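You operate a simulated robot arm through the tools that you are given. There is no shell and no other tool. Be economical: measure what you need, move in short steps, check, and stop when the job is done.

You are at the controls of a simulated two-armed robot. One attempt, no reset.

TASK
Clamp the green roller in the stand and brush the lint off it.
Fine: put both red clamps down first, use the teal brush and set it back in its place. Set down upright: teal brush. What is to be rubbed or washed off counts as gone when no trace of it is left.

The check looks at the end state, three seconds after you hand in, the way a careful person would. Anything else that was tipped, shoved, dropped, spilled or broken makes it a failure.

THE ROBOT
Two 7-joint arms with three-finger grippers on one trunk, on a base that drives. Base frame: it is fixed to the floor where the robot stands at the start and does not move with it; the origin is under the middle of the robot, x ahead of it, y to its left, z up; the surface under the hand at the start is at about z = 850. Readings come in mm, rad, newtons and seconds.
The left shoulder is at the start at [70, 146, 1262], the right one opposite. With the tool pointing down near the work surface each hand reaches from about 220 to 660 mm from the robot's upright axis, wherever it stands, measured 20 degrees to its own side. Places, roughly: left red clamp [600, 200, 1000]; right red clamp [600, 0, 1000]; roller stand [500, 100, 900]; teal brush (11x5x10 cm) [800, -100, 900]. Payload 2.2 kg a hand.
The TCP of each hand is the grasp point between the finger pads, 28 mm short of the fingertips. In the tool frame z runs along the fingers and y along their closing line. The gripper opens to 102 mm. The gripper's body begins 71 mm behind the TCP.
Orientation is told as [roll, pitch, yaw] about the base's x, y, z axes, in that order, counted from this pose: with the fingers straight down and closing along the base's y, the tool's x points along the base's -x, its y along +y and its z along -z.

THE INTERFACE
- The arms move only by the tool nudge_tool. It takes "left_deltas", "right_deltas" or both (then of equal length, played together; a hand with none holds still); each is a list of rows, each a list of 7 numbers: the turn, a rotation vector about the tool's x, y, z in rad, then the shift along the tool's x, y, z in mm, then the closure, from 0 (fully open) to 1 (shut). In form: [[ax, ay, az, x, y, z, gripper], ...]. A call has 1 to 8 rows; each row is the pose to reach, as a shift and turn from the pose commanded when the call began, along the tool's axes at that moment. Rows are played at 5 a second. More than 50 mm and 0.15 rad between two rows, or a gripper value outside its range, and nothing of the call is played. A pose out of reach is approached as far as the arm can. The call stops where the force on the tool passes 40 N (or 10 N more than at its start, if that is more) or the arm is blocked; 0.2 s more then pass. Each finger halts on what it meets, pressing with about 40 N; the grip force reading is that of the motor and also rises with nothing between the fingers. The clock runs only during rows and for 0.2 s after the last one: add rows that repeat a pose to give the fingers time. It gives the time, the measured TCP pose, the force on the tool (base axes), the opening and the grip force at its end, in the units of the frame above (readings bear some noise), with the torque about the TCP (base axes, N m) and any sound that the robot's microphone picked up.
- Cameras (640 x 400 px; columns grow to the right, rows downward): "scene" is now at [123.9, 26.7, 1472.8]; the picture's right is [0.36, -0.93, 0.00], its down [-0.69, -0.26, -0.68] and it looks along [0.63, 0.24, -0.74] (base axes); focal length 285 px, centre (320, 200). "left" rides on the left gripper at [72, 38, -86] in its tool frame; the picture's right is [-0.47, 0.88, 0.00], its down [-0.60, -0.32, -0.73] and it looks along [-0.65, -0.34, 0.68] (tool axes); focal length 256 px, centre (320, 200). "right" rides on the right gripper at [69, 44, -86] in its tool frame; the picture's right is [-0.53, 0.84, 0.00], its down [-0.58, -0.37, -0.73] and it looks along [-0.62, -0.39, 0.68] (tool axes); focal length 256 px, centre (320, 200). There is no depth. A picture from a camera that has moved, and an enlarged one, comes with that camera's place and axes in the base frame and with its lens.
- snapshot(camera): a new picture of that camera. No time passes.
- raise_lower(by): slides the trunk up (or, below 0, down) by that many mm; the arms and the scene camera ride with it, the base frame stays. It gives what a move gives, with no picture.
- steer(legs): drives the robot by 1 to 6 legs, each [ahead, left, turn to the left] in mm, mm and rad, along the robot's own axes; the way and the turn of a leg run together, so that a leg with both is an arc; at most 1500 mm and 3.142 rad a leg. The arms and the cameras ride along, it lands a little off, and it stops where it bumps. It gives what a move gives.
- head_to(pan, tilt): turns the head with the scene camera to pan (to the left, within 1.501 rad either way) and tilt (down, from -0.506 to 1.204), counted from straight ahead of the robot. It gives what a move gives.
- inspect(camera, box): a new picture of the part [left, top, right, bottom] of that camera's present view, enlarged. No time passes.
- close_job(): hands the job in; it is judged then, once.

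Go step by step. Nothing tells you exact positions but the pictures and the camera data: compare them with the known pose of the tool, close in by small moves and look again before you grip or let go. The budget is 120 turns and 92 pictures, counting those below and the enlarged ones. Unless the task says otherwise, let go and move clear before handing in, and close with one line.

The tools are called after ">>>" by a JSON object that holds its "api" and its "payload". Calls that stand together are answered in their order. nudge_tool: Moves the arms, as the interface text tells. Its arguments: {"type":"object","properties":{"left_deltas":{"type":"array"},"right_deltas":{"type":"array"}},"required":[]} The other tools are called the same way: raise_lower (by) slides the trunk up or down; steer (legs) drives the base; head_to (pan, tilt) turns the head that bears the scene camera; snapshot (camera) takes a picture; inspect (camera, box) takes an enlarged picture of a part of a camera's view; close_job () hands the job in.

At the start:

```text
time_s: 0.0
left_tool_pos: [467.0, 331.8, 1196.2]
left_tcp_rot: [0.001, 0.001, 0.002]
left_ft_force: [-0.1, 0.2, -0.5]
left_ft_torque: [0.02, 0.03, 0.0]
left_gripper_width: 102.0
left_gripper_force: 0.0
right_tool_pos: [406.5, -75.1, 1211.9]
right_tcp_rot: [0.0, 0.002, 0.0]
right_ft_force: [0.6, -0.3, -0.4]
right_ft_torque: [0.0, -0.02, -0.03]
right_gripper_width: 101.8
right_gripper_force: 0.1
trunk travel left (down, up): [-800.0, 140.0]
robot x, y, heading: [1.2, -0.2, -0.0]
head pan, tilt: [0.365, 0.827]
```

scene: 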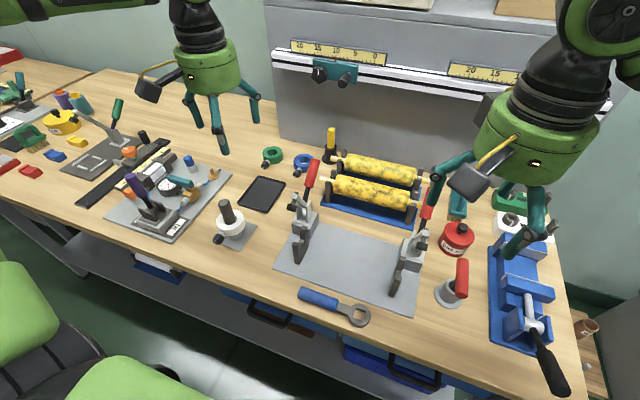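
right: 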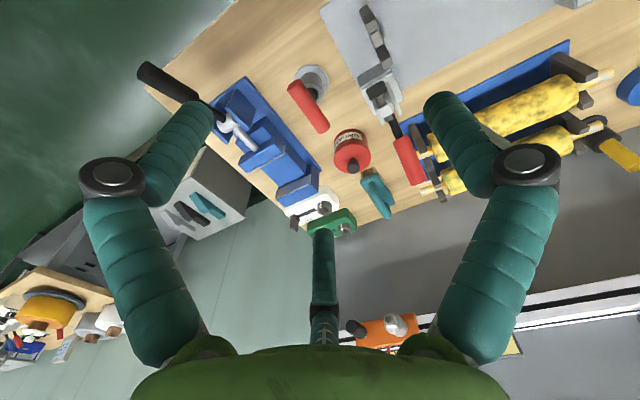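
left: 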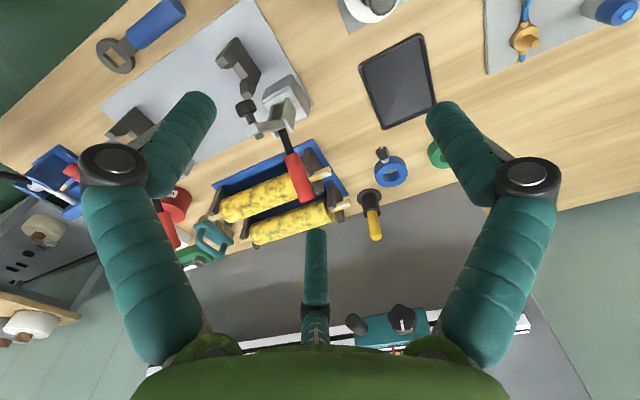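

I see a grey stand with two red-handled toggle clamps, and a blue rack with two yellow-looking rollers behind it. I take a closer look to find the green roller and the teal brush.

>>> {"api": "inspect", "payload": {"camera": "scene", "box": [260, 130, 480, 330]}}

>>> {"api": "inspect", "payload": {"camera": "right", "box": [260, 0, 640, 240]}}

>>> {"api": "inspect", "payload": {"camera": "left", "box": [80, 20, 420, 280]}}

```text
2.00 times, centred on (370, 230) of scene
camera zoom: at [123.9, 26.7, 1472.8], right [0.36, -0.93, 0.0], down [-0.69, -0.26, -0.68], along [0.63, 0.24, -0.74], focal length 570 px, centre (220, 140)
```

zoom: 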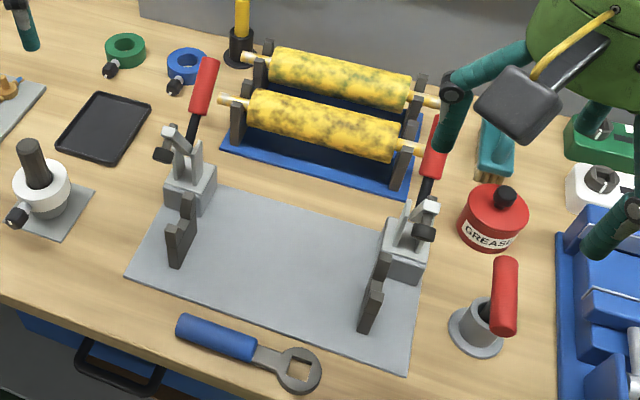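

```text
1.67 times, centred on (450, 120) of right
camera zoom: at [337.5, -32.9, 1297.9], right [0.53, 0.84, 0.0], down [0.58, -0.37, 0.73], along [0.62, -0.39, -0.68], focal length 427 px, centre (103, 333)
```

zoom: 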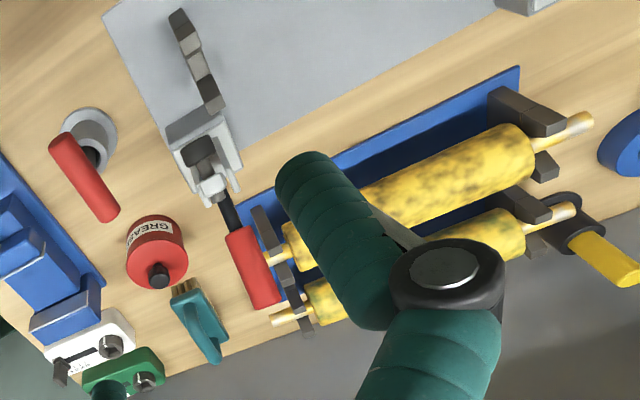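

```text
1.54 times, centred on (250, 150) of left
camera zoom: at [395.4, 369.7, 1281.8], right [0.46, 0.89, 0.0], down [0.6, -0.32, 0.73], along [0.65, -0.34, -0.68], focal length 394 px, centre (428, 277)
```

zoom: 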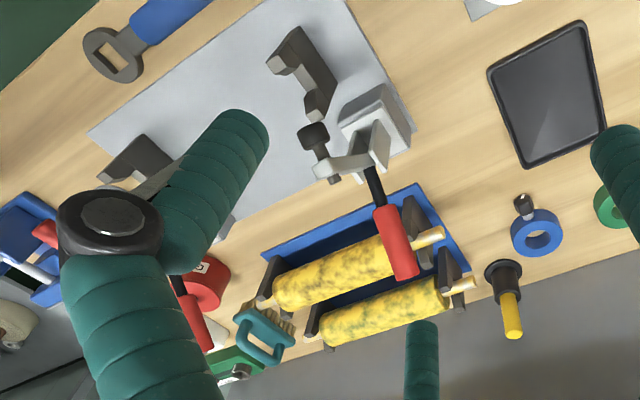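

I need finer views to tell the two rollers' base colours apart and understand the clamp.

>>> {"api": "inspect", "payload": {"camera": "scene", "box": [325, 145, 435, 220]}}

>>> {"api": "inspect", "payload": {"camera": "scene", "box": [275, 150, 345, 270]}}

>>> {"api": "inspect", "payload": {"camera": "left", "box": [200, 20, 360, 250]}}

```text
5.33 times, centred on (380, 182) of scene
camera zoom: at [123.9, 26.7, 1472.8], right [0.36, -0.93, 0.0], down [-0.69, -0.26, -0.68], along [0.63, 0.24, -0.74], focal length 1520 px, centre (0, 293)
```

zoom: 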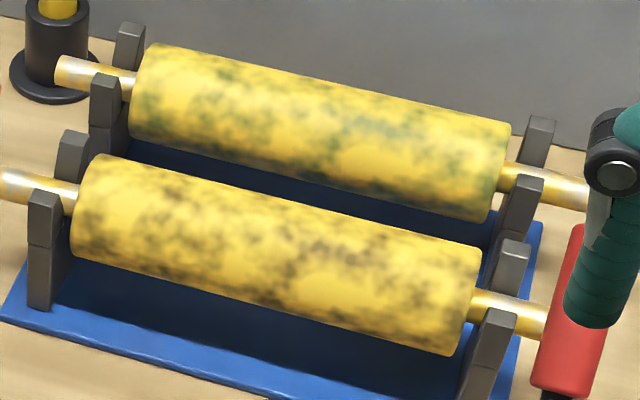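

```text
3.33 times, centred on (310, 210) of scene
camera zoom: at [123.9, 26.7, 1472.8], right [0.36, -0.93, 0.0], down [-0.69, -0.26, -0.68], along [0.63, 0.24, -0.74], focal length 950 px, centre (353, 167)
```

zoom: 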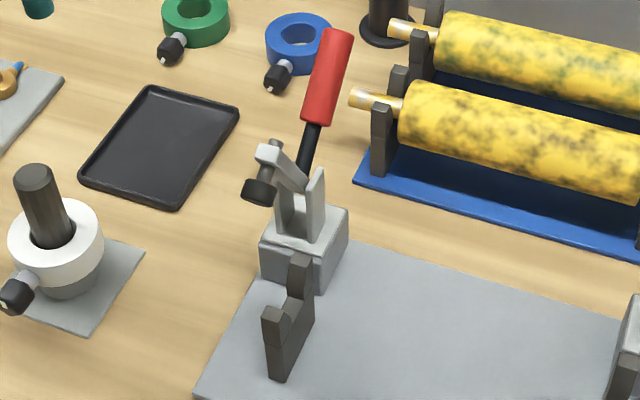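

```text
1.74 times, centred on (280, 135) of left
camera zoom: at [395.4, 369.7, 1281.8], right [0.46, 0.89, 0.0], down [0.6, -0.32, 0.73], along [0.65, -0.34, -0.68], focal length 445 px, centre (390, 313)
```

zoom: 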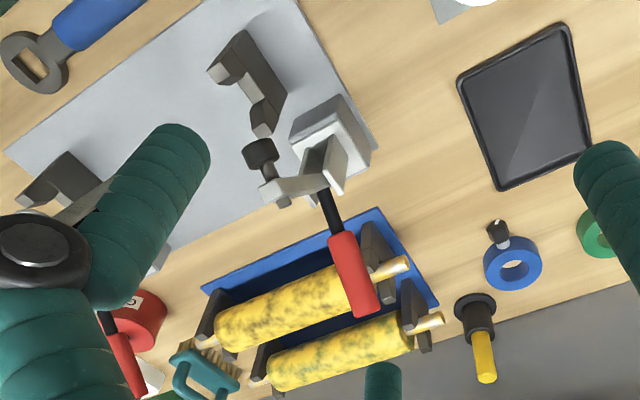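

The rear roller shows green patches, so it is the green one; I triangulate its axle at about x=782, z=912, y from -54 to 240. I have to drive closer, so I look down first for the clearance to the table.

>>> {"api": "head_to", "payload": {"pan": 0.0, "tilt": 1.2}}

>>> {"api": "snapshot", "payload": {"camera": "scene"}}

```text
time_s: 0.8
left_tool_pos: [466.5, 332.1, 1196.3]
left_tcp_rot: [0.0, 0.0, 0.002]
left_ft_force: [0.0, 0.3, 0.1]
left_ft_torque: [0.0, 0.0, 0.03]
left_gripper_width: 101.9
left_gripper_force: 0.2
right_tool_pos: [406.9, -76.4, 1211.7]
right_tcp_rot: [0.0, 0.001, -0.001]
right_ft_force: [0.2, -0.7, -0.7]
right_ft_torque: [0.0, -0.01, -0.02]
right_gripper_width: 101.9
right_gripper_force: 0.0
trunk travel left (down, up): [-800.0, 140.0]
robot x, y, heading: [1.1, -1.6, -0.004]
head pan, tilt: [0.0, 1.201]
```

```text
82 pictures are left
camera scene: at [105.6, -1.5, 1447.3], right [0.0, -1.0, 0.0], down [-0.93, 0.0, -0.36], along [0.36, 0.0, -0.93], focal length 285 px, centre (320, 200)
```

scene: 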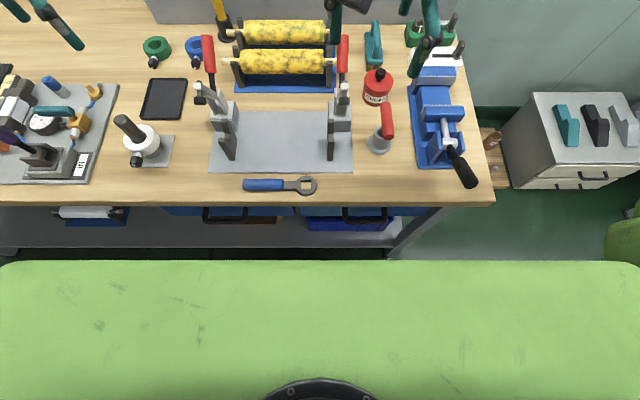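

The table's front edge is near x=325 and my base front seems a bit short of it. I drive forward in a short leg and check.

>>> {"api": "steer", "payload": {"legs": [[60, 0, 0.004]]}}

>>> {"api": "snapshot", "payload": {"camera": "scene"}}

```text
time_s: 1.8
left_tool_pos: [516.9, 334.5, 1200.2]
left_tcp_rot: [0.0, -0.009, 0.003]
left_ft_force: [-1.4, -0.1, 0.4]
left_ft_torque: [-0.02, -0.12, 0.0]
left_gripper_width: 102.1
left_gripper_force: 0.0
right_tool_pos: [457.6, -75.2, 1215.1]
right_tcp_rot: [0.002, -0.006, 0.002]
right_ft_force: [-1.7, -0.4, 0.2]
right_ft_torque: [0.0, -0.09, 0.01]
right_gripper_width: 102.1
right_gripper_force: 0.1
trunk travel left (down, up): [-800.0, 140.0]
robot x, y, heading: [60.5, -0.7, 0.005]
head pan, tilt: [0.0, 1.201]
```

```text
81 pictures are left
camera scene: at [156.3, -1.4, 1448.0], right [0.0, -1.0, 0.0], down [-0.93, 0.0, -0.37], along [0.37, 0.0, -0.93], focal length 285 px, centre (320, 200)
```

scene: 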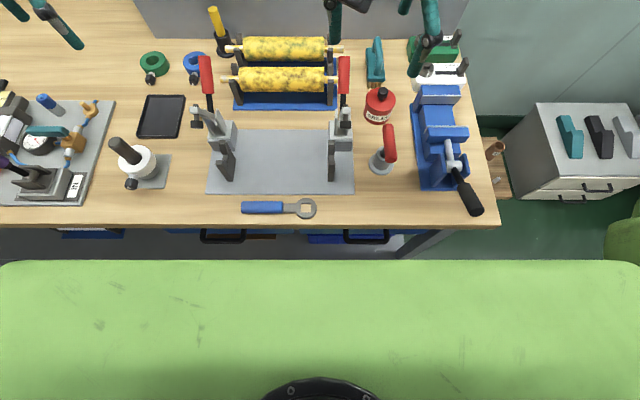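

There is still a gap; I drive another 40 mm.

>>> {"api": "steer", "payload": {"legs": [[40, 0, 0]]}}

>>> {"api": "snapshot", "payload": {"camera": "scene"}}

```text
time_s: 2.6
left_tool_pos: [532.8, 334.4, 1197.3]
left_tcp_rot: [0.001, 0.001, 0.005]
left_ft_force: [0.5, 0.5, 0.3]
left_ft_torque: [0.0, 0.02, 0.0]
left_gripper_width: 101.8
left_gripper_force: 0.1
right_tool_pos: [474.1, -74.8, 1212.2]
right_tcp_rot: [0.001, 0.001, 0.002]
right_ft_force: [0.8, -0.3, 0.2]
right_ft_torque: [-0.02, 0.01, -0.01]
right_gripper_width: 102.2
right_gripper_force: 0.1
trunk travel left (down, up): [-800.0, 140.0]
robot x, y, heading: [66.5, -3.2, 0.005]
head pan, tilt: [0.0, 1.201]
stopped in leg 1: the robot was blocked; the commanded pose is now the measured one
```

```text
80 pictures are left
camera scene: at [172.8, -1.1, 1447.1], right [0.0, -1.0, 0.0], down [-0.93, 0.0, -0.36], along [0.36, 0.0, -0.93], focal length 285 px, centre (320, 200)
```

scene: 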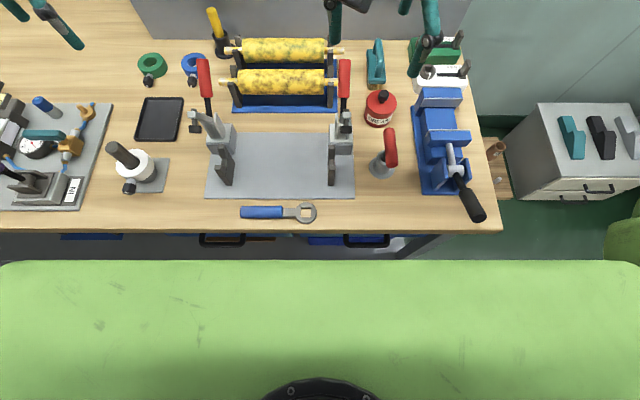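

The base is as far forward as it goes (x≈66). I'll lift both hands while turning the left gripper so that it closes along x, and then lower the trunk to gain reach.

>>> {"api": "nudge_tool", "payload": {"left_deltas": [[0, 0, 0.14, 0, 0, -20, 0], [0, 0, 0.28, 0, 0, -40, 0], [0, 0, 0.42, 0, 0, -60, 0], [0, 0, 0.56, 0, 0, -80, 0], [0, 0, 0.7, 0, 0, -100, 0], [0, 0, 0.84, 0, 0, -100, 0], [0, 0, 0.98, 0, 0, -100, 0], [0, 0, 1.12, 0, 0, -100, 0]], "right_deltas": [[0, 0, 0, 10, -10, -20, 0], [0, 0, 0, 20, -20, -40, 0], [0, 0, 0, 30, -40, -60, 0], [0, 0, 0, 40, -60, -80, 0], [0, 0, 0, 50, -80, -100, 0], [0, 0, 0, 60, -100, -100, 0], [0, 0, 0, 60, -100, -100, 0], [0, 0, 0, 60, -100, -100, 0]]}}

>>> {"api": "raise_lower", "payload": {"by": -130}}

>>> {"api": "nudge_tool", "payload": {"left_deltas": [[0, 0, 0.11, 0, 0, 0, 0], [0, 0, 0.22, 0, 0, 0, 0], [0, 0, 0.33, 0, 0, 0, 0], [0, 0, 0.45, 0, 0, 0, 0]]}}

```text
time_s: 4.4
left_tool_pos: [528.6, 334.1, 1296.4]
left_tcp_rot: [0.0, -0.003, -1.117]
left_ft_force: [-0.3, 0.7, 0.1]
left_ft_torque: [-0.02, 0.0, -0.01]
left_gripper_width: 102.1
left_gripper_force: 0.0
right_tool_pos: [413.3, -173.8, 1310.7]
right_tcp_rot: [0.001, -0.001, 0.004]
right_ft_force: [0.2, 0.4, -0.3]
right_ft_torque: [0.01, -0.01, -0.03]
right_gripper_width: 101.9
right_gripper_force: 0.1
trunk travel left (down, up): [-800.0, 140.0]
robot x, y, heading: [67.0, 0.7, 0.002]
head pan, tilt: [0.0, 1.201]
```

```text
time_s: 6.0
left_tool_pos: [529.0, 334.2, 1168.0]
left_tcp_rot: [0.002, -0.002, -1.115]
left_ft_force: [0.1, -0.5, 0.2]
left_ft_torque: [0.0, -0.01, 0.02]
left_gripper_width: 102.0
left_gripper_force: 0.1
right_tool_pos: [413.8, -174.4, 1181.6]
right_tcp_rot: [0.001, -0.002, 0.003]
right_ft_force: [0.3, 0.5, 0.3]
right_ft_torque: [0.02, 0.0, 0.02]
right_gripper_width: 101.9
right_gripper_force: 0.0
trunk travel left (down, up): [-670.0, 270.0]
robot x, y, heading: [64.5, 2.2, 0.003]
head pan, tilt: [0.0, 1.201]
```

```text
time_s: 7.0
left_tool_pos: [529.7, 333.6, 1166.8]
left_tcp_rot: [0.0, -0.002, -1.567]
left_ft_force: [0.3, -0.2, -0.6]
left_ft_torque: [0.05, 0.03, -0.02]
left_gripper_width: 101.8
left_gripper_force: 0.1
right_tool_pos: [413.4, -172.8, 1181.9]
right_tcp_rot: [0.003, 0.001, 0.003]
right_ft_force: [0.4, -1.3, -0.3]
right_ft_torque: [0.0, 0.0, -0.03]
right_gripper_width: 102.1
right_gripper_force: 0.0
trunk travel left (down, up): [-670.0, 270.0]
robot x, y, heading: [64.2, -1.2, 0.005]
head pan, tilt: [0.0, 1.201]
```

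Left gripper now closes along x. I bring it over the rear (green) roller's middle while tilting it forward a little to gain reach.

>>> {"api": "nudge_tool", "payload": {"left_deltas": [[-0.04, 0, 0, -30, 30, 0, 0], [-0.08, 0, 0, -60, 60, 0, 0], [-0.12, 0, 0, -90, 90, 0, 0], [-0.16, 0, 0, -120, 120, 10, 0], [-0.2, 0, 0, -150, 152, 20, 0], [-0.25, 0, 0, -180, 184, 30, 0], [-0.3, 0, 0, -210, 218, 40, 0], [-0.3, 0, 0, -240, 252, 60, 0]]}}

>>> {"api": "head_to", "payload": {"pan": 0.1, "tilt": 0.85}}

>>> {"api": "snapshot", "payload": {"camera": "left"}}

>>> {"api": "snapshot", "payload": {"camera": "scene"}}

```text
time_s: 8.8
left_tool_pos: [662.8, 192.6, 1090.6]
left_tcp_rot: [0.303, -0.001, -1.566]
left_ft_force: [0.7, 0.3, 0.3]
left_ft_torque: [0.0, -0.03, 0.05]
left_gripper_width: 102.2
left_gripper_force: 0.0
left hand out of reach, approached as far as the arm can: row 4, 5, 6, 7, 8
right_tool_pos: [413.1, -173.9, 1180.3]
right_tcp_rot: [0.002, -0.001, 0.003]
right_ft_force: [-0.2, -0.2, 0.1]
right_ft_torque: [-0.03, 0.01, -0.01]
right_gripper_width: 102.2
right_gripper_force: 0.0
trunk travel left (down, up): [-670.0, 270.0]
robot x, y, heading: [65.2, 5.2, 0.005]
head pan, tilt: [0.0, 1.201]
```

```text
time_s: 9.6
left_tool_pos: [662.6, 191.2, 1090.2]
left_tcp_rot: [0.302, 0.0, -1.564]
left_ft_force: [-0.5, 0.0, 1.2]
left_ft_torque: [-0.03, 0.01, 0.0]
left_gripper_width: 102.2
left_gripper_force: 0.0
right_tool_pos: [412.2, -173.9, 1180.5]
right_tcp_rot: [0.002, -0.001, 0.003]
right_ft_force: [1.3, -0.4, 0.1]
right_ft_torque: [-0.01, -0.01, 0.02]
right_gripper_width: 102.2
right_gripper_force: 0.1
trunk travel left (down, up): [-670.0, 270.0]
robot x, y, heading: [63.8, -0.3, 0.004]
head pan, tilt: [0.099, 0.85]
```

```text
79 pictures are left
camera left: at [674.1, 263.5, 1183.8], right [0.85, -0.46, 0.26], down [-0.52, -0.61, 0.6], along [-0.12, -0.65, -0.75], focal length 256 px, centre (320, 200)
```

left: 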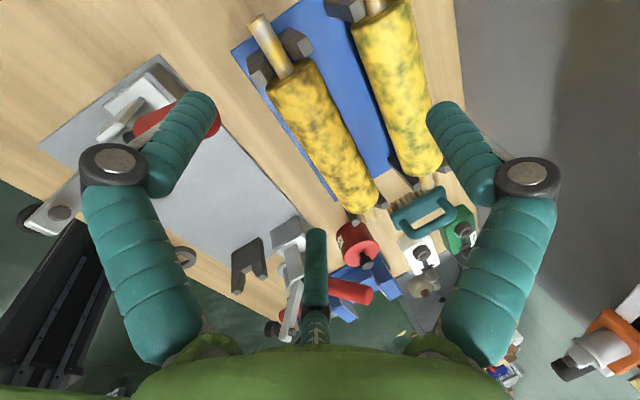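

```text
78 pictures are left
camera scene: at [192.1, 6.6, 1340.9], right [0.1, -0.99, 0.0], down [-0.75, -0.08, -0.66], along [0.66, 0.07, -0.75], focal length 285 px, centre (320, 200)
```

scene: 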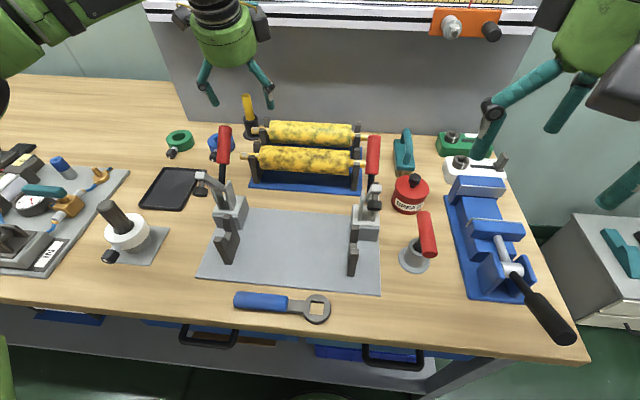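

The arm ran out of reach because the wrist is high above the hand; the trunk should rather go up. I raise it 200 mm and see where the left hand stands.

>>> {"api": "raise_lower", "payload": {"by": 200}}

>>> {"api": "nudge_tool", "payload": {"left_deltas": [[0, 0, 0, 0, 0, 0, 0], [0, 0, 0, 0, 0, 0, 0]]}}

```text
time_s: 11.8
left_tool_pos: [662.8, 192.0, 1290.6]
left_tcp_rot: [0.302, 0.0, -1.566]
left_ft_force: [-1.1, 0.6, 0.3]
left_ft_torque: [-0.02, 0.01, 0.0]
left_gripper_width: 102.1
left_gripper_force: 0.0
right_tool_pos: [413.2, -173.8, 1381.5]
right_tcp_rot: [0.003, 0.0, 0.003]
right_ft_force: [0.1, -0.1, 0.4]
right_ft_torque: [0.0, 0.03, 0.0]
right_gripper_width: 102.2
right_gripper_force: 0.0
trunk travel left (down, up): [-870.0, 70.0]
robot x, y, heading: [61.6, 0.3, 0.005]
head pan, tilt: [0.099, 0.85]
```

```text
time_s: 12.4
left_tool_pos: [662.0, 191.9, 1290.8]
left_tcp_rot: [0.303, -0.003, -1.565]
left_ft_force: [0.2, 0.0, 0.5]
left_ft_torque: [0.0, 0.0, -0.02]
left_gripper_width: 102.2
left_gripper_force: 0.1
right_tool_pos: [413.1, -174.8, 1380.9]
right_tcp_rot: [0.002, -0.003, 0.004]
right_ft_force: [-0.2, -0.5, 0.4]
right_ft_torque: [-0.02, 0.0, 0.01]
right_gripper_width: 101.9
right_gripper_force: 0.1
trunk travel left (down, up): [-870.0, 70.0]
robot x, y, heading: [64.3, 4.5, 0.007]
head pan, tilt: [0.099, 0.85]
```

>>> {"api": "nudge_tool", "payload": {"left_deltas": [[0, 0, 0, -16, 3, 34, 0], [0, 0, 0, -33, 6, 68, 0], [0, 0, 0, -50, 9, 102, 0], [0, 0, 0, -66, 12, 136, 0], [0, 0, 0, -83, 15, 170, 0], [0, 0, 0, -99, 18, 204, 0]]}}

```text
time_s: 13.8
left_tool_pos: [643.2, 179.6, 1145.1]
left_tcp_rot: [0.304, -0.003, -1.565]
left_ft_force: [-0.3, -1.8, 0.3]
left_ft_torque: [-0.05, -0.01, 0.0]
left_gripper_width: 102.1
left_gripper_force: 0.1
left hand out of reach, approached as far as the arm can: row 1, 2, 3, 4, 5, 6
right_tool_pos: [412.1, -173.8, 1380.2]
right_tcp_rot: [0.001, -0.002, 0.003]
right_ft_force: [-0.3, -0.4, 0.9]
right_ft_torque: [-0.02, -0.01, 0.03]
right_gripper_width: 102.0
right_gripper_force: 0.1
trunk travel left (down, up): [-870.0, 70.0]
robot x, y, heading: [64.4, -2.0, 0.004]
head pan, tilt: [0.099, 0.85]
```

The reach with this wrist turn seems limited by a joint. I back off, take the tilt out and try the opposite wrist turn.

>>> {"api": "nudge_tool", "payload": {"left_deltas": [[0.1, 0, 0, 37, -20, -27, 0], [0.2, 0, 0, 74, -40, -54, 0], [0.3, 0, 0, 110, -59, -81, 0]]}}

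>>> {"api": "nudge_tool", "payload": {"left_deltas": [[0, 0, -0.149, 0, 0, 0, 0], [0, 0, -0.298, 0, 0, 0, 0], [0, 0, -0.447, 0, 0, 0, 0], [0, 0, -0.596, 0, 0, 0, 0], [0, 0, -0.745, 0, 0, 0, 0], [0, 0, -0.894, 0, 0, 0, 0], [0, 0, -1.043, 0, 0, 0, 0], [0, 0, -1.19, 0, 0, 0, 0]]}}

>>> {"api": "nudge_tool", "payload": {"left_deltas": [[0, 0, -0.149, 0, 0, 0, 0], [0, 0, -0.298, 0, 0, 0, 0], [0, 0, -0.447, 0, 0, 0, 0], [0, 0, -0.596, 0, 0, 0, 0], [0, 0, -0.745, 0, 0, 0, 0], [0, 0, -0.894, 0, 0, 0, 0], [0, 0, -1.043, 0, 0, 0, 0], [0, 0, -1.19, 0, 0, 0, 0]]}}

>>> {"api": "nudge_tool", "payload": {"left_deltas": [[0, 0, -0.149, 0, 0, 0, 0], [0, 0, -0.298, 0, 0, 0, 0], [0, 0, -0.447, 0, 0, 0, 0], [0, 0, -0.596, 0, 0, 0, 0], [0, 0, -0.745, 0, 0, 0, 0], [0, 0, -0.755, 0, 0, 0, 0]]}}

```text
time_s: 14.6
left_tool_pos: [562.5, 289.6, 1205.2]
left_tcp_rot: [0.0, 0.0, -1.567]
left_ft_force: [-0.2, -0.5, -0.3]
left_ft_torque: [-0.02, -0.02, 0.02]
left_gripper_width: 101.9
left_gripper_force: 0.0
right_tool_pos: [411.2, -173.6, 1380.4]
right_tcp_rot: [0.0, -0.001, 0.006]
right_ft_force: [-0.8, -0.6, 0.5]
right_ft_torque: [-0.03, 0.0, -0.01]
right_gripper_width: 102.1
right_gripper_force: 0.1
trunk travel left (down, up): [-870.0, 70.0]
robot x, y, heading: [64.0, -2.1, 0.002]
head pan, tilt: [0.099, 0.85]
```

```text
time_s: 16.4
left_tool_pos: [563.7, 289.7, 1208.5]
left_tcp_rot: [-0.001, -0.003, -0.373]
left_ft_force: [0.6, -1.1, -1.1]
left_ft_torque: [-0.01, 0.01, 0.02]
left_gripper_width: 102.0
left_gripper_force: 0.0
right_tool_pos: [412.1, -173.7, 1380.3]
right_tcp_rot: [0.002, -0.002, 0.003]
right_ft_force: [0.9, -0.6, -0.1]
right_ft_torque: [0.02, 0.01, -0.01]
right_gripper_width: 101.9
right_gripper_force: 0.0
trunk travel left (down, up): [-870.0, 70.0]
robot x, y, heading: [64.0, 2.5, 0.004]
head pan, tilt: [0.099, 0.85]
```

```text
time_s: 18.2
left_tool_pos: [562.9, 289.1, 1208.1]
left_tcp_rot: [-0.001, 0.001, 0.817]
left_ft_force: [0.3, 0.3, 0.7]
left_ft_torque: [0.03, -0.01, 0.0]
left_gripper_width: 101.9
left_gripper_force: 0.1
right_tool_pos: [413.6, -174.4, 1379.7]
right_tcp_rot: [0.002, -0.001, 0.003]
right_ft_force: [0.5, -0.1, 0.9]
right_ft_torque: [0.0, 0.0, 0.01]
right_gripper_width: 101.9
right_gripper_force: 0.1
trunk travel left (down, up): [-870.0, 70.0]
robot x, y, heading: [65.5, -1.0, 0.002]
head pan, tilt: [0.099, 0.85]
```

```text
time_s: 19.6
left_tool_pos: [563.3, 288.5, 1208.0]
left_tcp_rot: [-0.002, -0.001, 1.57]
left_ft_force: [-0.4, -0.1, 0.3]
left_ft_torque: [0.01, 0.02, -0.02]
left_gripper_width: 101.9
left_gripper_force: 0.0
right_tool_pos: [413.0, -174.5, 1381.7]
right_tcp_rot: [0.001, -0.003, 0.003]
right_ft_force: [0.2, -0.3, 0.0]
right_ft_torque: [0.0, 0.02, -0.02]
right_gripper_width: 102.0
right_gripper_force: 0.1
trunk travel left (down, up): [-870.0, 70.0]
robot x, y, heading: [70.9, -4.3, -0.0]
head pan, tilt: [0.099, 0.85]
```

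>>> {"api": "nudge_tool", "payload": {"left_deltas": [[0.04, 0, 0, 24, -22, 13, 0], [0.08, 0, 0, 49, -44, 27, 0], [0.12, 0, 0, 73, -66, 40, 0], [0.16, 0, 0, 98, -88, 54, 0], [0.2, 0, 0, 122, -110, 67, 0], [0.24, 0, 0, 147, -132, 81, 0], [0.28, 0, 0, 171, -154, 95, 0], [0.3, 0, 0, 196, -177, 108, 0]]}}

>>> {"api": "snapshot", "payload": {"camera": "scene"}}

```text
time_s: 21.4
left_tool_pos: [643.0, 174.3, 1146.7]
left_tcp_rot: [-0.303, 0.002, 1.567]
left_ft_force: [-0.6, 0.0, -0.2]
left_ft_torque: [-0.03, 0.03, 0.01]
left_gripper_width: 102.0
left_gripper_force: 0.0
left hand out of reach, approached as far as the arm can: row 4, 5, 6, 7, 8
right_tool_pos: [412.7, -174.1, 1381.2]
right_tcp_rot: [0.002, -0.002, 0.004]
right_ft_force: [0.4, 0.0, 0.1]
right_ft_torque: [0.03, -0.02, -0.02]
right_gripper_width: 102.0
right_gripper_force: 0.0
trunk travel left (down, up): [-870.0, 70.0]
robot x, y, heading: [62.8, 0.3, -0.004]
head pan, tilt: [0.099, 0.85]
```

```text
77 pictures are left
camera scene: at [191.7, 6.5, 1541.0], right [0.1, -0.99, 0.0], down [-0.75, -0.08, -0.66], along [0.66, 0.07, -0.75], focal length 285 px, centre (320, 200)
```

scene: 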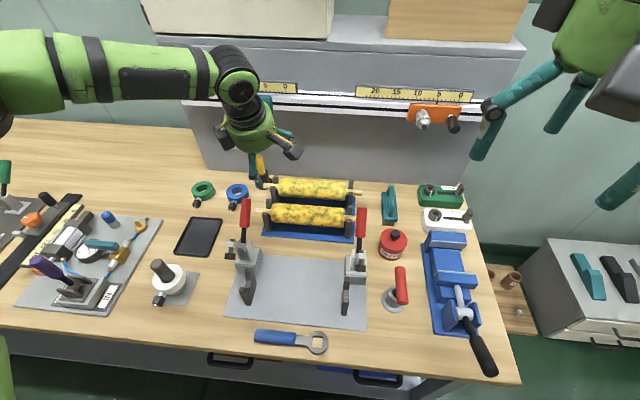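

Same limit with either wrist turn, so it is about arm length. I test whether reach grows lower down, staying above the handles and rollers.

>>> {"api": "nudge_tool", "payload": {"left_deltas": [[0, 0, 0, 18, -8, 39, 0], [0, 0, 0, 36, -16, 78, 0], [0, 0, 0, 55, -23, 118, 0]]}}

```text
time_s: 22.2
left_tool_pos: [631.8, 186.2, 1101.0]
left_tcp_rot: [-0.303, 0.002, 1.57]
left_ft_force: [0.2, 0.0, 0.0]
left_ft_torque: [-0.01, -0.05, 0.01]
left_gripper_width: 101.9
left_gripper_force: 0.0
left hand out of reach, approached as far as the arm can: row 1, 2, 3
right_tool_pos: [412.7, -174.0, 1380.8]
right_tcp_rot: [0.002, -0.002, 0.003]
right_ft_force: [-0.3, 0.4, 0.6]
right_ft_torque: [0.0, -0.02, -0.01]
right_gripper_width: 102.0
right_gripper_force: 0.1
trunk travel left (down, up): [-870.0, 70.0]
robot x, y, heading: [62.7, 4.2, 0.004]
head pan, tilt: [0.099, 0.85]
```

The left arm's limit seems to be inward, so I shift the robot to the right so that the roller lies on the left hand's own side.

>>> {"api": "steer", "payload": {"legs": [[-15, 0, 0], [0, -160, 0]]}}

```text
time_s: 24.0
left_tool_pos: [616.1, 33.7, 1099.2]
left_tcp_rot: [-0.304, 0.004, 1.571]
left_ft_force: [-0.3, 0.0, -0.3]
left_ft_torque: [-0.02, 0.0, -0.01]
left_gripper_width: 101.9
left_gripper_force: 0.0
right_tool_pos: [396.2, -325.6, 1382.7]
right_tcp_rot: [0.001, -0.002, 0.006]
right_ft_force: [0.1, 0.1, 0.3]
right_ft_torque: [-0.05, 0.01, 0.03]
right_gripper_width: 101.9
right_gripper_force: 0.1
trunk travel left (down, up): [-870.0, 70.0]
robot x, y, heading: [50.1, -157.7, 0.007]
head pan, tilt: [0.099, 0.85]
```

>>> {"api": "nudge_tool", "payload": {"left_deltas": [[0, 0, 0, -15, -28, 14, 0], [0, 0, 0, -30, -56, 28, 0], [0, 0, 0, -45, -84, 42, 0], [0, 0, 0, -59, -112, 56, 0]]}}

>>> {"api": "snapshot", "payload": {"camera": "scene"}}

```text
time_s: 25.0
left_tool_pos: [675.2, 113.0, 1112.3]
left_tcp_rot: [-0.304, 0.0, 1.572]
left_ft_force: [0.5, 0.2, 0.4]
left_ft_torque: [-0.02, -0.02, -0.04]
left_gripper_width: 102.0
left_gripper_force: 0.1
left hand out of reach, approached as far as the arm can: row 1, 2, 3, 4
right_tool_pos: [398.4, -330.7, 1381.1]
right_tcp_rot: [0.002, 0.0, 0.007]
right_ft_force: [-0.7, 0.5, 0.8]
right_ft_torque: [0.01, -0.01, -0.05]
right_gripper_width: 102.0
right_gripper_force: 0.1
trunk travel left (down, up): [-870.0, 70.0]
robot x, y, heading: [48.4, -157.4, 0.0]
head pan, tilt: [0.099, 0.85]
```

```text
76 pictures are left
camera scene: at [178.0, -150.6, 1540.9], right [0.1, -0.99, 0.0], down [-0.75, -0.08, -0.66], along [0.66, 0.07, -0.75], focal length 285 px, centre (320, 200)
```

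scene: 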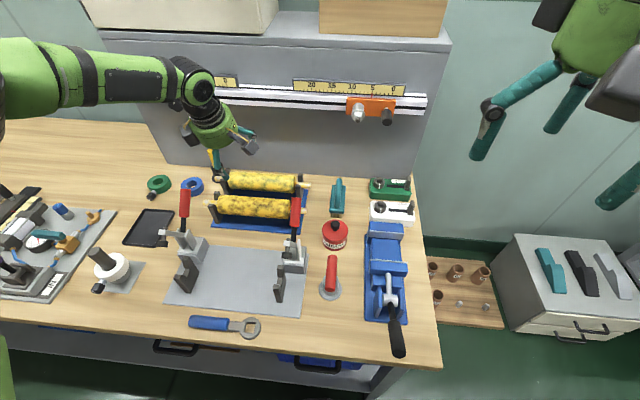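

The arm looks bent (elbow up), so it is not simply stretched out. I test going lower, above the rollers.

>>> {"api": "nudge_tool", "payload": {"left_deltas": [[0, 0, 0, 1, 3, 38, 0], [0, 0, 0, 2, 6, 76, 0], [0, 0, 0, 3, 9, 110, 0]]}}

>>> {"api": "head_to", "payload": {"pan": 0.6, "tilt": 0.5}}

>>> {"api": "snapshot", "payload": {"camera": "scene"}}

```text
time_s: 25.8
left_tool_pos: [644.3, 130.6, 1049.0]
left_tcp_rot: [-0.303, 0.003, 1.571]
left_ft_force: [0.1, -0.5, -0.6]
left_ft_torque: [-0.03, -0.01, 0.02]
left_gripper_width: 101.9
left_gripper_force: 0.0
left hand out of reach, approached as far as the arm can: row 1, 2, 3
right_tool_pos: [398.8, -330.3, 1381.7]
right_tcp_rot: [0.001, -0.001, 0.004]
right_ft_force: [-0.1, 0.1, -0.6]
right_ft_torque: [0.02, -0.01, 0.04]
right_gripper_width: 102.0
right_gripper_force: 0.0
trunk travel left (down, up): [-870.0, 70.0]
robot x, y, heading: [48.7, -154.9, 0.006]
head pan, tilt: [0.099, 0.85]
```

```text
time_s: 26.7
left_tool_pos: [645.2, 131.8, 1048.5]
left_tcp_rot: [-0.303, 0.002, 1.57]
left_ft_force: [0.3, 0.2, -1.0]
left_ft_torque: [-0.02, 0.0, -0.01]
left_gripper_width: 102.0
left_gripper_force: 0.0
right_tool_pos: [398.6, -331.7, 1381.3]
right_tcp_rot: [0.003, -0.002, 0.005]
right_ft_force: [0.6, 0.2, 0.6]
right_ft_torque: [0.01, 0.02, 0.01]
right_gripper_width: 102.0
right_gripper_force: 0.1
trunk travel left (down, up): [-870.0, 70.0]
robot x, y, heading: [50.5, -157.0, 0.008]
head pan, tilt: [0.6, 0.499]
```

```text
75 pictures are left
camera scene: at [174.7, -107.0, 1570.9], right [0.57, -0.82, 0.0], down [-0.39, -0.27, -0.88], along [0.72, 0.5, -0.48], focal length 285 px, centre (320, 200)
```

scene: 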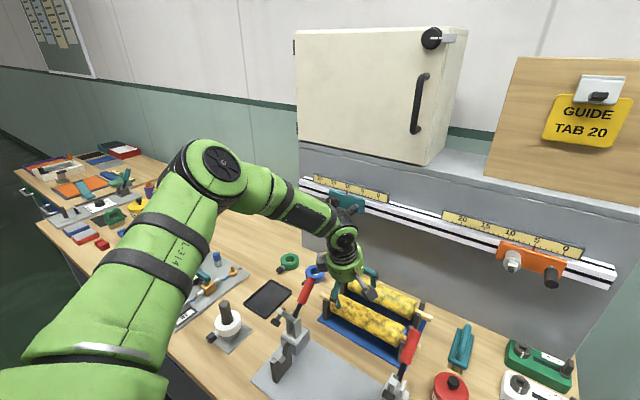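

Now I see it: the elbow is up and the forearm slopes down, so the wrist's bend is the limit. A lower trunk and less tilt should help; I raise the hand, take out the tilt, then lower the trunk.

>>> {"api": "nudge_tool", "payload": {"left_deltas": [[-0.05, 0, 0, -3, -5, -42, 0], [-0.1, 0, 0, -6, -10, -84, 0], [-0.15, 0, 0, -10, -15, -126, 0], [-0.2, 0, 0, -13, -20, -168, 0], [-0.25, 0, 0, -16, -25, -210, 0], [-0.3, 0, 0, -20, -31, -252, 0]]}}

>>> {"api": "raise_lower", "payload": {"by": -230}}

```text
time_s: 28.1
left_tool_pos: [599.1, 151.8, 1301.5]
left_tcp_rot: [0.0, 0.001, 1.571]
left_ft_force: [-0.1, -0.3, -0.1]
left_ft_torque: [-0.01, -0.01, -0.02]
left_gripper_width: 102.0
left_gripper_force: 0.1
right_tool_pos: [397.7, -331.3, 1381.0]
right_tcp_rot: [0.002, -0.001, 0.004]
right_ft_force: [0.0, -1.4, 0.6]
right_ft_torque: [0.03, -0.02, 0.0]
right_gripper_width: 102.1
right_gripper_force: 0.0
trunk travel left (down, up): [-870.0, 70.0]
robot x, y, heading: [50.0, -154.5, 0.006]
head pan, tilt: [0.6, 0.499]
```

```text
time_s: 30.5
left_tool_pos: [599.7, 151.7, 1071.2]
left_tcp_rot: [0.0, 0.003, 1.572]
left_ft_force: [0.6, -0.5, -0.1]
left_ft_torque: [-0.03, 0.01, -0.01]
left_gripper_width: 101.9
left_gripper_force: 0.2
right_tool_pos: [398.2, -329.9, 1151.5]
right_tcp_rot: [0.002, -0.002, 0.005]
right_ft_force: [-0.1, -0.7, -0.3]
right_ft_torque: [-0.01, -0.01, -0.02]
right_gripper_width: 101.8
right_gripper_force: 0.0
trunk travel left (down, up): [-640.0, 300.0]
robot x, y, heading: [51.2, -156.2, 0.004]
head pan, tilt: [0.6, 0.499]
```

>>> {"api": "nudge_tool", "payload": {"left_deltas": [[0, 0, 0, 12, -28, 6, 0], [0, 0, 0, 24, -56, 12, 0], [0, 0, 0, 36, -84, 18, 0], [0, 0, 0, 48, -112, 24, 0], [0, 0, 0, 58, -141, 30, 0]]}}

>>> {"api": "snapshot", "payload": {"camera": "scene"}}

```text
time_s: 31.7
left_tool_pos: [632.4, 122.4, 1027.0]
left_tcp_rot: [-0.003, 0.002, 1.572]
left_ft_force: [0.3, 0.8, 0.2]
left_ft_torque: [-0.03, 0.01, 0.04]
left_gripper_width: 102.1
left_gripper_force: 0.0
left hand out of reach, approached as far as the arm can: row 2, 3, 4, 5
right_tool_pos: [398.6, -331.6, 1151.3]
right_tcp_rot: [0.002, -0.002, 0.006]
right_ft_force: [0.5, 0.3, -0.5]
right_ft_torque: [-0.01, 0.01, -0.04]
right_gripper_width: 102.0
right_gripper_force: 0.1
trunk travel left (down, up): [-640.0, 300.0]
robot x, y, heading: [50.5, -157.2, 0.007]
head pan, tilt: [0.6, 0.499]
```

```text
74 pictures are left
camera scene: at [174.0, -106.8, 1341.1], right [0.57, -0.82, 0.0], down [-0.39, -0.27, -0.88], along [0.72, 0.5, -0.48], focal length 285 px, centre (320, 200)
```

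scene: 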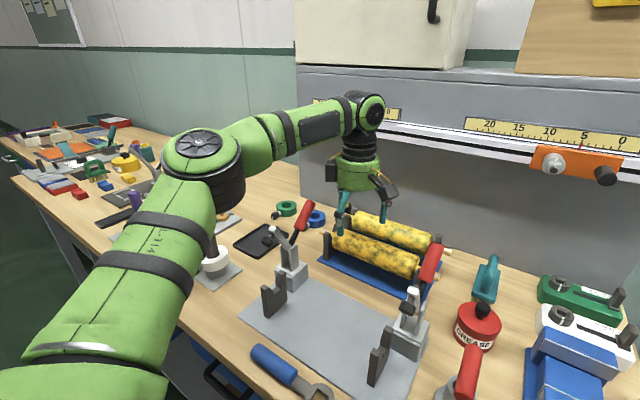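

>>> {"api": "nudge_tool", "payload": {"left_deltas": [[0.08, 0, 0, 0, -20, 0, 0], [0.16, 0, 0, 5, -40, 0, 0], [0.24, 0, 0, 10, -60, 0, 0], [0.32, 0, 0, 15, -80, 0, 0], [0.4, 0, 0, 20, -95, 0, 0], [0.48, 0, 0, 25, -110, 0, 0]]}}

>>> {"api": "snapshot", "payload": {"camera": "scene"}}

```text
time_s: 33.1
left_tool_pos: [729.8, 107.3, 1027.1]
left_tcp_rot: [-0.484, 0.003, 1.573]
left_ft_force: [-0.2, 0.6, 0.0]
left_ft_torque: [0.05, 0.01, -0.02]
left_gripper_width: 102.1
left_gripper_force: 0.1
left hand out of reach, approached as far as the arm can: row 2, 3, 4, 5, 6
right_tool_pos: [399.9, -330.1, 1150.9]
right_tcp_rot: [0.003, 0.0, 0.007]
right_ft_force: [-0.4, -0.2, 0.7]
right_ft_torque: [-0.03, 0.02, 0.01]
right_gripper_width: 102.0
right_gripper_force: 0.1
trunk travel left (down, up): [-640.0, 300.0]
robot x, y, heading: [48.3, -156.2, 0.003]
head pan, tilt: [0.6, 0.499]
```

```text
73 pictures are left
camera scene: at [174.9, -106.8, 1341.0], right [0.57, -0.82, 0.0], down [-0.39, -0.27, -0.88], along [0.72, 0.5, -0.48], focal length 285 px, centre (320, 200)
```

scene: 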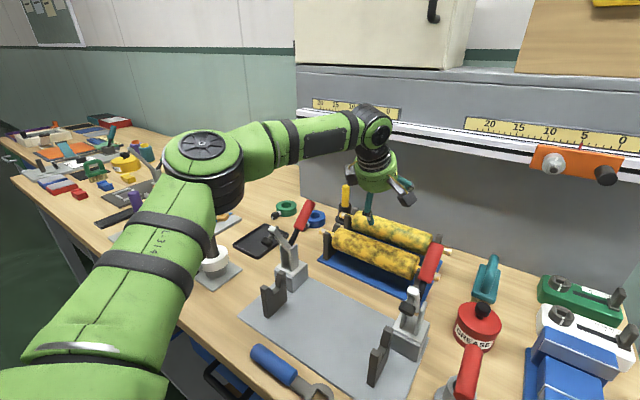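

Tilting works: the hand is at x=730 now. I use the last bit of forward travel of the base and look through the left camera.

>>> {"api": "steer", "payload": {"legs": [[14, 0, 0]]}}

>>> {"api": "nudge_tool", "payload": {"left_deltas": [[0.06, 0, 0, 7, -17, 0, 0], [0.12, 0, 0, 14, -34, 0, 0.1]]}}

>>> {"api": "snapshot", "payload": {"camera": "left"}}

>>> {"api": "snapshot", "payload": {"camera": "scene"}}

```text
time_s: 33.9
left_tool_pos: [741.4, 106.2, 1028.6]
left_tcp_rot: [-0.487, 0.002, 1.57]
left_ft_force: [-0.9, 0.7, 1.4]
left_ft_torque: [0.02, 0.0, -0.02]
left_gripper_width: 102.1
left_gripper_force: 0.0
right_tool_pos: [408.9, -330.5, 1152.2]
right_tcp_rot: [0.0, -0.004, 0.005]
right_ft_force: [0.1, 0.5, 0.2]
right_ft_torque: [0.01, -0.02, 0.02]
right_gripper_width: 101.9
right_gripper_force: 0.0
trunk travel left (down, up): [-640.0, 300.0]
robot x, y, heading: [64.4, -158.1, 0.005]
head pan, tilt: [0.6, 0.499]
```

```text
time_s: 34.5
left_tool_pos: [761.7, 97.7, 1042.6]
left_tcp_rot: [-0.606, 0.001, 1.571]
left_ft_force: [0.1, 0.3, 0.6]
left_ft_torque: [0.0, -0.04, 0.0]
left_gripper_width: 91.8
left_gripper_force: 0.1
left hand out of reach, approached as far as the arm can: row 1, 2
right_tool_pos: [412.1, -330.7, 1151.1]
right_tcp_rot: [0.002, -0.003, 0.005]
right_ft_force: [-0.7, 1.0, 0.2]
right_ft_torque: [0.02, 0.01, -0.02]
right_gripper_width: 102.2
right_gripper_force: 0.1
trunk travel left (down, up): [-640.0, 300.0]
robot x, y, heading: [66.4, -156.9, 0.007]
head pan, tilt: [0.6, 0.499]
```

```text
72 pictures are left
camera left: at [683.1, 24.8, 1091.9], right [-0.73, 0.46, -0.51], down [-0.16, 0.61, 0.78], along [0.67, 0.65, -0.37], focal length 256 px, centre (320, 200)
```

left: 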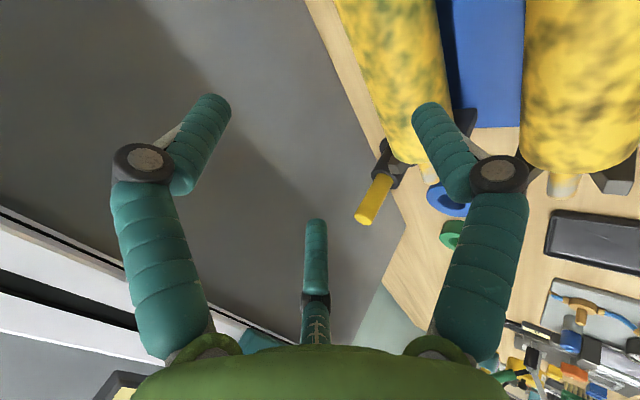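

```text
71 pictures are left
camera scene: at [188.1, -106.8, 1341.0], right [0.57, -0.82, 0.0], down [-0.39, -0.27, -0.88], along [0.72, 0.5, -0.48], focal length 285 px, centre (320, 200)
```

scene: 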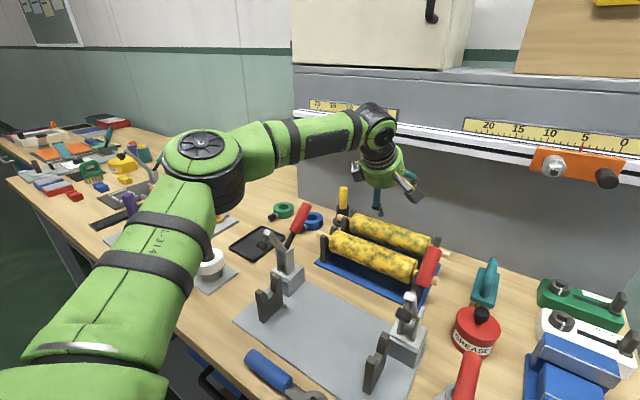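

Comparing the limits, reach grows when the target lies further outward and the trunk is lower. I shift the robot further right and re-test with less tilt.

>>> {"api": "steer", "payload": {"legs": [[-12, 0, 0], [0, -125, 0], [12, 0, 0]]}}

```text
time_s: 36.7
left_tool_pos: [764.0, -23.2, 1041.5]
left_tcp_rot: [-0.607, 0.005, 1.574]
left_ft_force: [0.3, 1.2, 0.0]
left_ft_torque: [-0.03, -0.01, -0.03]
left_gripper_width: 91.7
left_gripper_force: 0.1
right_tool_pos: [415.4, -452.6, 1150.3]
right_tcp_rot: [0.002, 0.002, 0.007]
right_ft_force: [0.8, 0.0, 0.5]
right_ft_torque: [-0.02, 0.05, 0.02]
right_gripper_width: 101.7
right_gripper_force: 0.2
trunk travel left (down, up): [-640.0, 300.0]
robot x, y, heading: [63.3, -283.1, 0.007]
head pan, tilt: [0.6, 0.499]
stopped in leg 3: the robot was blocked; the commanded pose is now the measured one
```

>>> {"api": "nudge_tool", "payload": {"left_deltas": [[-0.05, 0, 0, -28, -5, -25, 0.1], [-0.1, 0, 0, -56, -10, -45, 0.1], [-0.15, 0, 0, -90, -14, -62, 0.1]]}}

>>> {"api": "raise_lower", "payload": {"by": -80}}

```text
time_s: 37.5
left_tool_pos: [739.4, 69.1, 1101.7]
left_tcp_rot: [-0.457, 0.006, 1.575]
left_ft_force: [-0.5, 0.1, 0.0]
left_ft_torque: [-0.02, -0.01, 0.01]
left_gripper_width: 91.9
left_gripper_force: 0.0
right_tool_pos: [413.7, -452.3, 1152.2]
right_tcp_rot: [0.001, -0.001, 0.008]
right_ft_force: [0.0, 0.4, -0.9]
right_ft_torque: [-0.04, -0.03, -0.02]
right_gripper_width: 101.8
right_gripper_force: 0.0
trunk travel left (down, up): [-640.0, 300.0]
robot x, y, heading: [63.9, -277.4, 0.008]
head pan, tilt: [0.6, 0.499]
```

```text
time_s: 38.6
left_tool_pos: [739.1, 67.2, 1022.3]
left_tcp_rot: [-0.459, 0.004, 1.574]
left_ft_force: [0.2, 0.3, -0.1]
left_ft_torque: [0.01, -0.01, -0.01]
left_gripper_width: 91.7
left_gripper_force: 0.1
right_tool_pos: [413.7, -453.5, 1071.1]
right_tcp_rot: [0.001, -0.001, 0.008]
right_ft_force: [0.6, -0.4, 0.0]
right_ft_torque: [-0.01, 0.0, -0.02]
right_gripper_width: 102.2
right_gripper_force: 0.1
trunk travel left (down, up): [-560.0, 380.0]
robot x, y, heading: [67.1, -279.7, 0.007]
head pan, tilt: [0.6, 0.499]
```

That pose is reached without trouble. I line up on the approach line above the rear roller and look.

>>> {"api": "nudge_tool", "payload": {"left_deltas": [[0, 0, 0, -13, 5, 10, 0.1], [0, 0, 0, -26, 9, 22, 0.1]]}}

>>> {"api": "head_to", "payload": {"pan": 0.6, "tilt": 0.6}}

>>> {"api": "inspect", "payload": {"camera": "scene", "box": [220, 100, 480, 270]}}

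>>> {"api": "snapshot", "payload": {"camera": "left"}}

```text
time_s: 39.2
left_tool_pos: [740.5, 94.2, 997.1]
left_tcp_rot: [-0.46, 0.002, 1.572]
left_ft_force: [0.1, -0.3, 0.9]
left_ft_torque: [0.01, -0.02, 0.03]
left_gripper_width: 91.9
left_gripper_force: 0.0
right_tool_pos: [413.1, -453.2, 1071.8]
right_tcp_rot: [0.001, -0.003, 0.008]
right_ft_force: [-0.7, 1.3, -0.3]
right_ft_torque: [0.0, 0.02, 0.0]
right_gripper_width: 101.8
right_gripper_force: 0.2
trunk travel left (down, up): [-560.0, 380.0]
robot x, y, heading: [66.8, -279.6, 0.01]
head pan, tilt: [0.6, 0.499]
```

```text
time_s: 39.9
left_tool_pos: [742.0, 94.5, 997.9]
left_tcp_rot: [-0.459, 0.003, 1.572]
left_ft_force: [-0.8, -0.1, -0.1]
left_ft_torque: [-0.02, -0.01, 0.02]
left_gripper_width: 91.8
left_gripper_force: 0.0
right_tool_pos: [413.0, -453.7, 1071.3]
right_tcp_rot: [0.003, -0.002, 0.008]
right_ft_force: [-0.3, 0.1, -0.2]
right_ft_torque: [0.0, 0.01, -0.01]
right_gripper_width: 102.3
right_gripper_force: 0.0
trunk travel left (down, up): [-560.0, 380.0]
robot x, y, heading: [67.1, -283.7, 0.007]
head pan, tilt: [0.6, 0.6]
```

```text
2.35 times, centred on (350, 185) of scene
camera zoom: at [187.0, -231.8, 1251.9], right [0.57, -0.82, 0.0], down [-0.46, -0.32, -0.83], along [0.68, 0.47, -0.56], focal length 670 px, centre (249, 235)
```

zoom: 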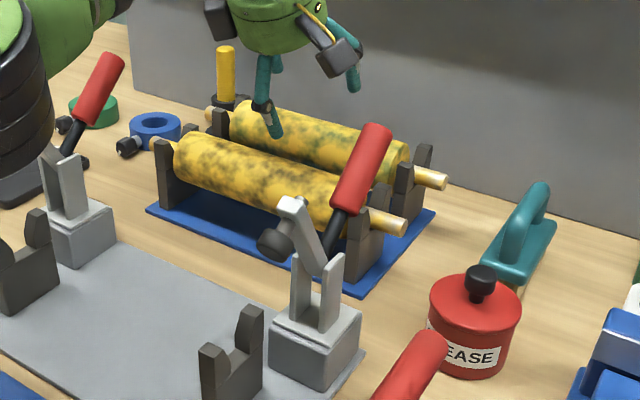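

```text
69 pictures are left
camera left: at [670.2, 20.4, 1058.0], right [-0.8, 0.46, -0.39], down [-0.04, 0.61, 0.79], along [0.61, 0.65, -0.46], focal length 256 px, centre (320, 200)
```

left: 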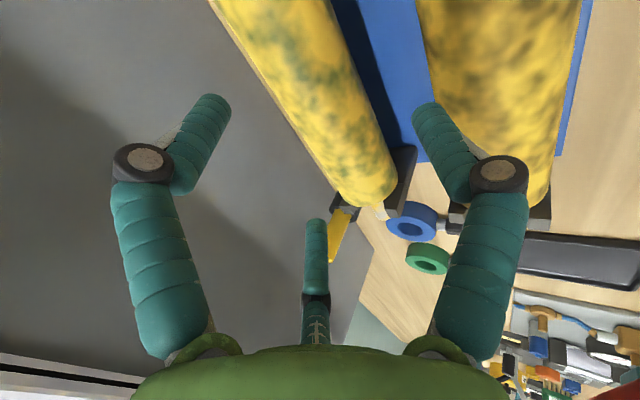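

Roller axis is near x≈788. I advance along the approach line partway and check again.

>>> {"api": "nudge_tool", "payload": {"left_deltas": [[0, 0, 0, 0, -3, 20, 0.1], [0, 0, 0, 0, -3, 52, 0.1]]}}

>>> {"api": "inspect", "payload": {"camera": "scene", "box": [270, 90, 430, 200]}}

>>> {"api": "snapshot", "payload": {"camera": "left"}}

```text
time_s: 40.5
left_tool_pos: [755.2, 94.3, 952.7]
left_tcp_rot: [-0.466, 0.003, 1.576]
left_ft_force: [4.7, 2.0, 5.7]
left_ft_torque: [0.01, 0.32, -0.1]
left_gripper_width: 91.5
left_gripper_force: 0.2
left hand out of reach, approached as far as the arm can: row 2
right_tool_pos: [414.0, -453.4, 1071.4]
right_tcp_rot: [0.001, 0.0, 0.008]
right_ft_force: [0.3, -0.4, -0.6]
right_ft_torque: [0.03, 0.01, -0.01]
right_gripper_width: 102.0
right_gripper_force: 0.2
trunk travel left (down, up): [-560.0, 380.0]
robot x, y, heading: [65.5, -279.4, 0.006]
head pan, tilt: [0.6, 0.6]
```

```text
3.64 times, centred on (350, 145) of scene
camera zoom: at [187.0, -232.0, 1252.1], right [0.57, -0.82, 0.0], down [-0.46, -0.32, -0.83], along [0.68, 0.47, -0.56], focal length 1036 px, centre (211, 400)
```

zoom: 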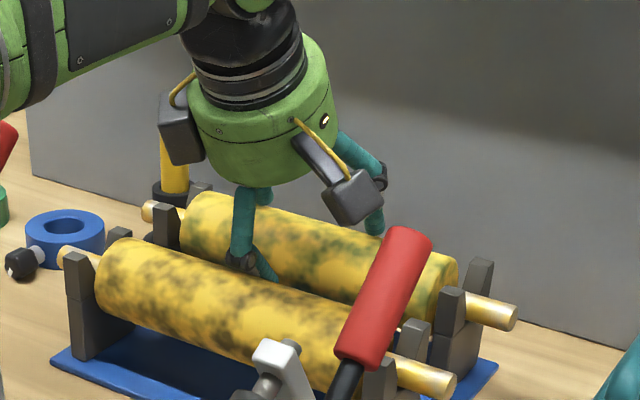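

```text
67 pictures are left
camera left: at [684.3, 20.3, 1013.0], right [-0.79, 0.46, -0.4], down [-0.05, 0.61, 0.79], along [0.61, 0.65, -0.46], focal length 256 px, centre (320, 200)
```

left: 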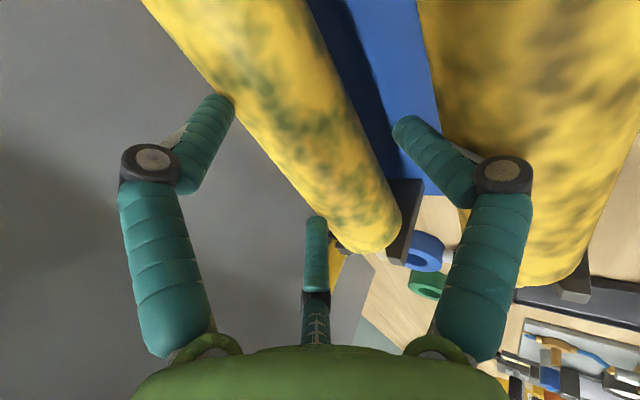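

There is a light contact of the near finger with the front roller, so I back out at once. Then I shift the robot right and lower the trunk for more reach, and narrow the opening.

>>> {"api": "nudge_tool", "payload": {"left_deltas": [[0, 0, 0, 0, -3, -25, 0.1], [0, 0, 0, 0, -3, -50, 0.1], [0, 0, 0, 0, -3, -95, 0.2]]}}

>>> {"api": "steer", "payload": {"legs": [[-8, 0, 0], [0, -70, 0], [8, 0, 0]]}}

>>> {"api": "raise_lower", "payload": {"by": -50}}

>>> {"api": "snapshot", "payload": {"camera": "scene"}}

```text
time_s: 41.3
left_tool_pos: [714.5, 93.6, 1039.2]
left_tcp_rot: [-0.46, 0.002, 1.574]
left_ft_force: [-0.1, 0.3, -0.9]
left_ft_torque: [0.01, -0.06, 0.03]
left_gripper_width: 81.7
left_gripper_force: 0.1
right_tool_pos: [412.0, -453.3, 1072.2]
right_tcp_rot: [0.002, -0.003, 0.008]
right_ft_force: [0.1, 0.4, 0.2]
right_ft_torque: [-0.04, -0.01, 0.0]
right_gripper_width: 102.0
right_gripper_force: 0.1
trunk travel left (down, up): [-560.0, 380.0]
robot x, y, heading: [65.5, -282.2, 0.001]
head pan, tilt: [0.6, 0.6]
```

```text
time_s: 43.2
left_tool_pos: [715.8, 27.4, 1036.2]
left_tcp_rot: [-0.459, 0.004, 1.579]
left_ft_force: [0.3, 0.1, 0.8]
left_ft_torque: [0.01, -0.03, 0.0]
left_gripper_width: 81.7
left_gripper_force: 0.1
right_tool_pos: [411.8, -522.4, 1071.5]
right_tcp_rot: [0.0, -0.002, 0.01]
right_ft_force: [0.1, 0.0, -0.3]
right_ft_torque: [0.01, -0.05, -0.04]
right_gripper_width: 101.9
right_gripper_force: 0.1
trunk travel left (down, up): [-560.0, 380.0]
robot x, y, heading: [62.1, -354.6, 0.01]
head pan, tilt: [0.6, 0.6]
stopped in leg 3: the robot was blocked; the commanded pose is now the measured one
```

```text
time_s: 44.1
left_tool_pos: [714.8, 25.1, 986.9]
left_tcp_rot: [-0.458, 0.004, 1.578]
left_ft_force: [0.5, 0.4, -0.1]
left_ft_torque: [0.02, 0.02, -0.01]
left_gripper_width: 81.4
left_gripper_force: 0.1
right_tool_pos: [410.7, -523.0, 1022.2]
right_tcp_rot: [0.001, -0.002, 0.008]
right_ft_force: [0.4, -0.4, 0.6]
right_ft_torque: [0.01, -0.03, 0.0]
right_gripper_width: 101.7
right_gripper_force: 0.0
trunk travel left (down, up): [-510.0, 430.0]
robot x, y, heading: [60.9, -349.9, 0.008]
head pan, tilt: [0.6, 0.6]
```

```text
66 pictures are left
camera scene: at [184.8, -301.7, 1201.9], right [0.57, -0.82, 0.0], down [-0.46, -0.32, -0.83], along [0.68, 0.47, -0.56], focal length 285 px, centre (320, 200)
```

scene: 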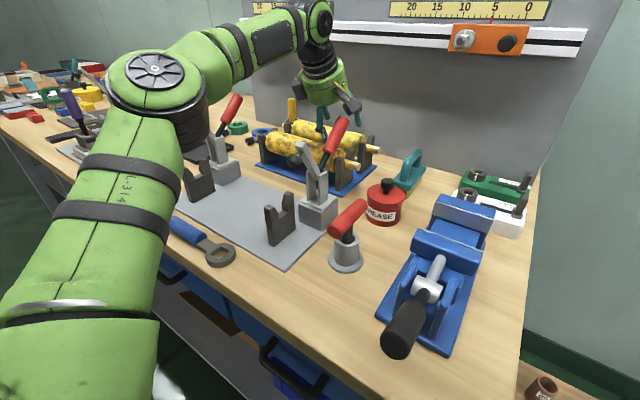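

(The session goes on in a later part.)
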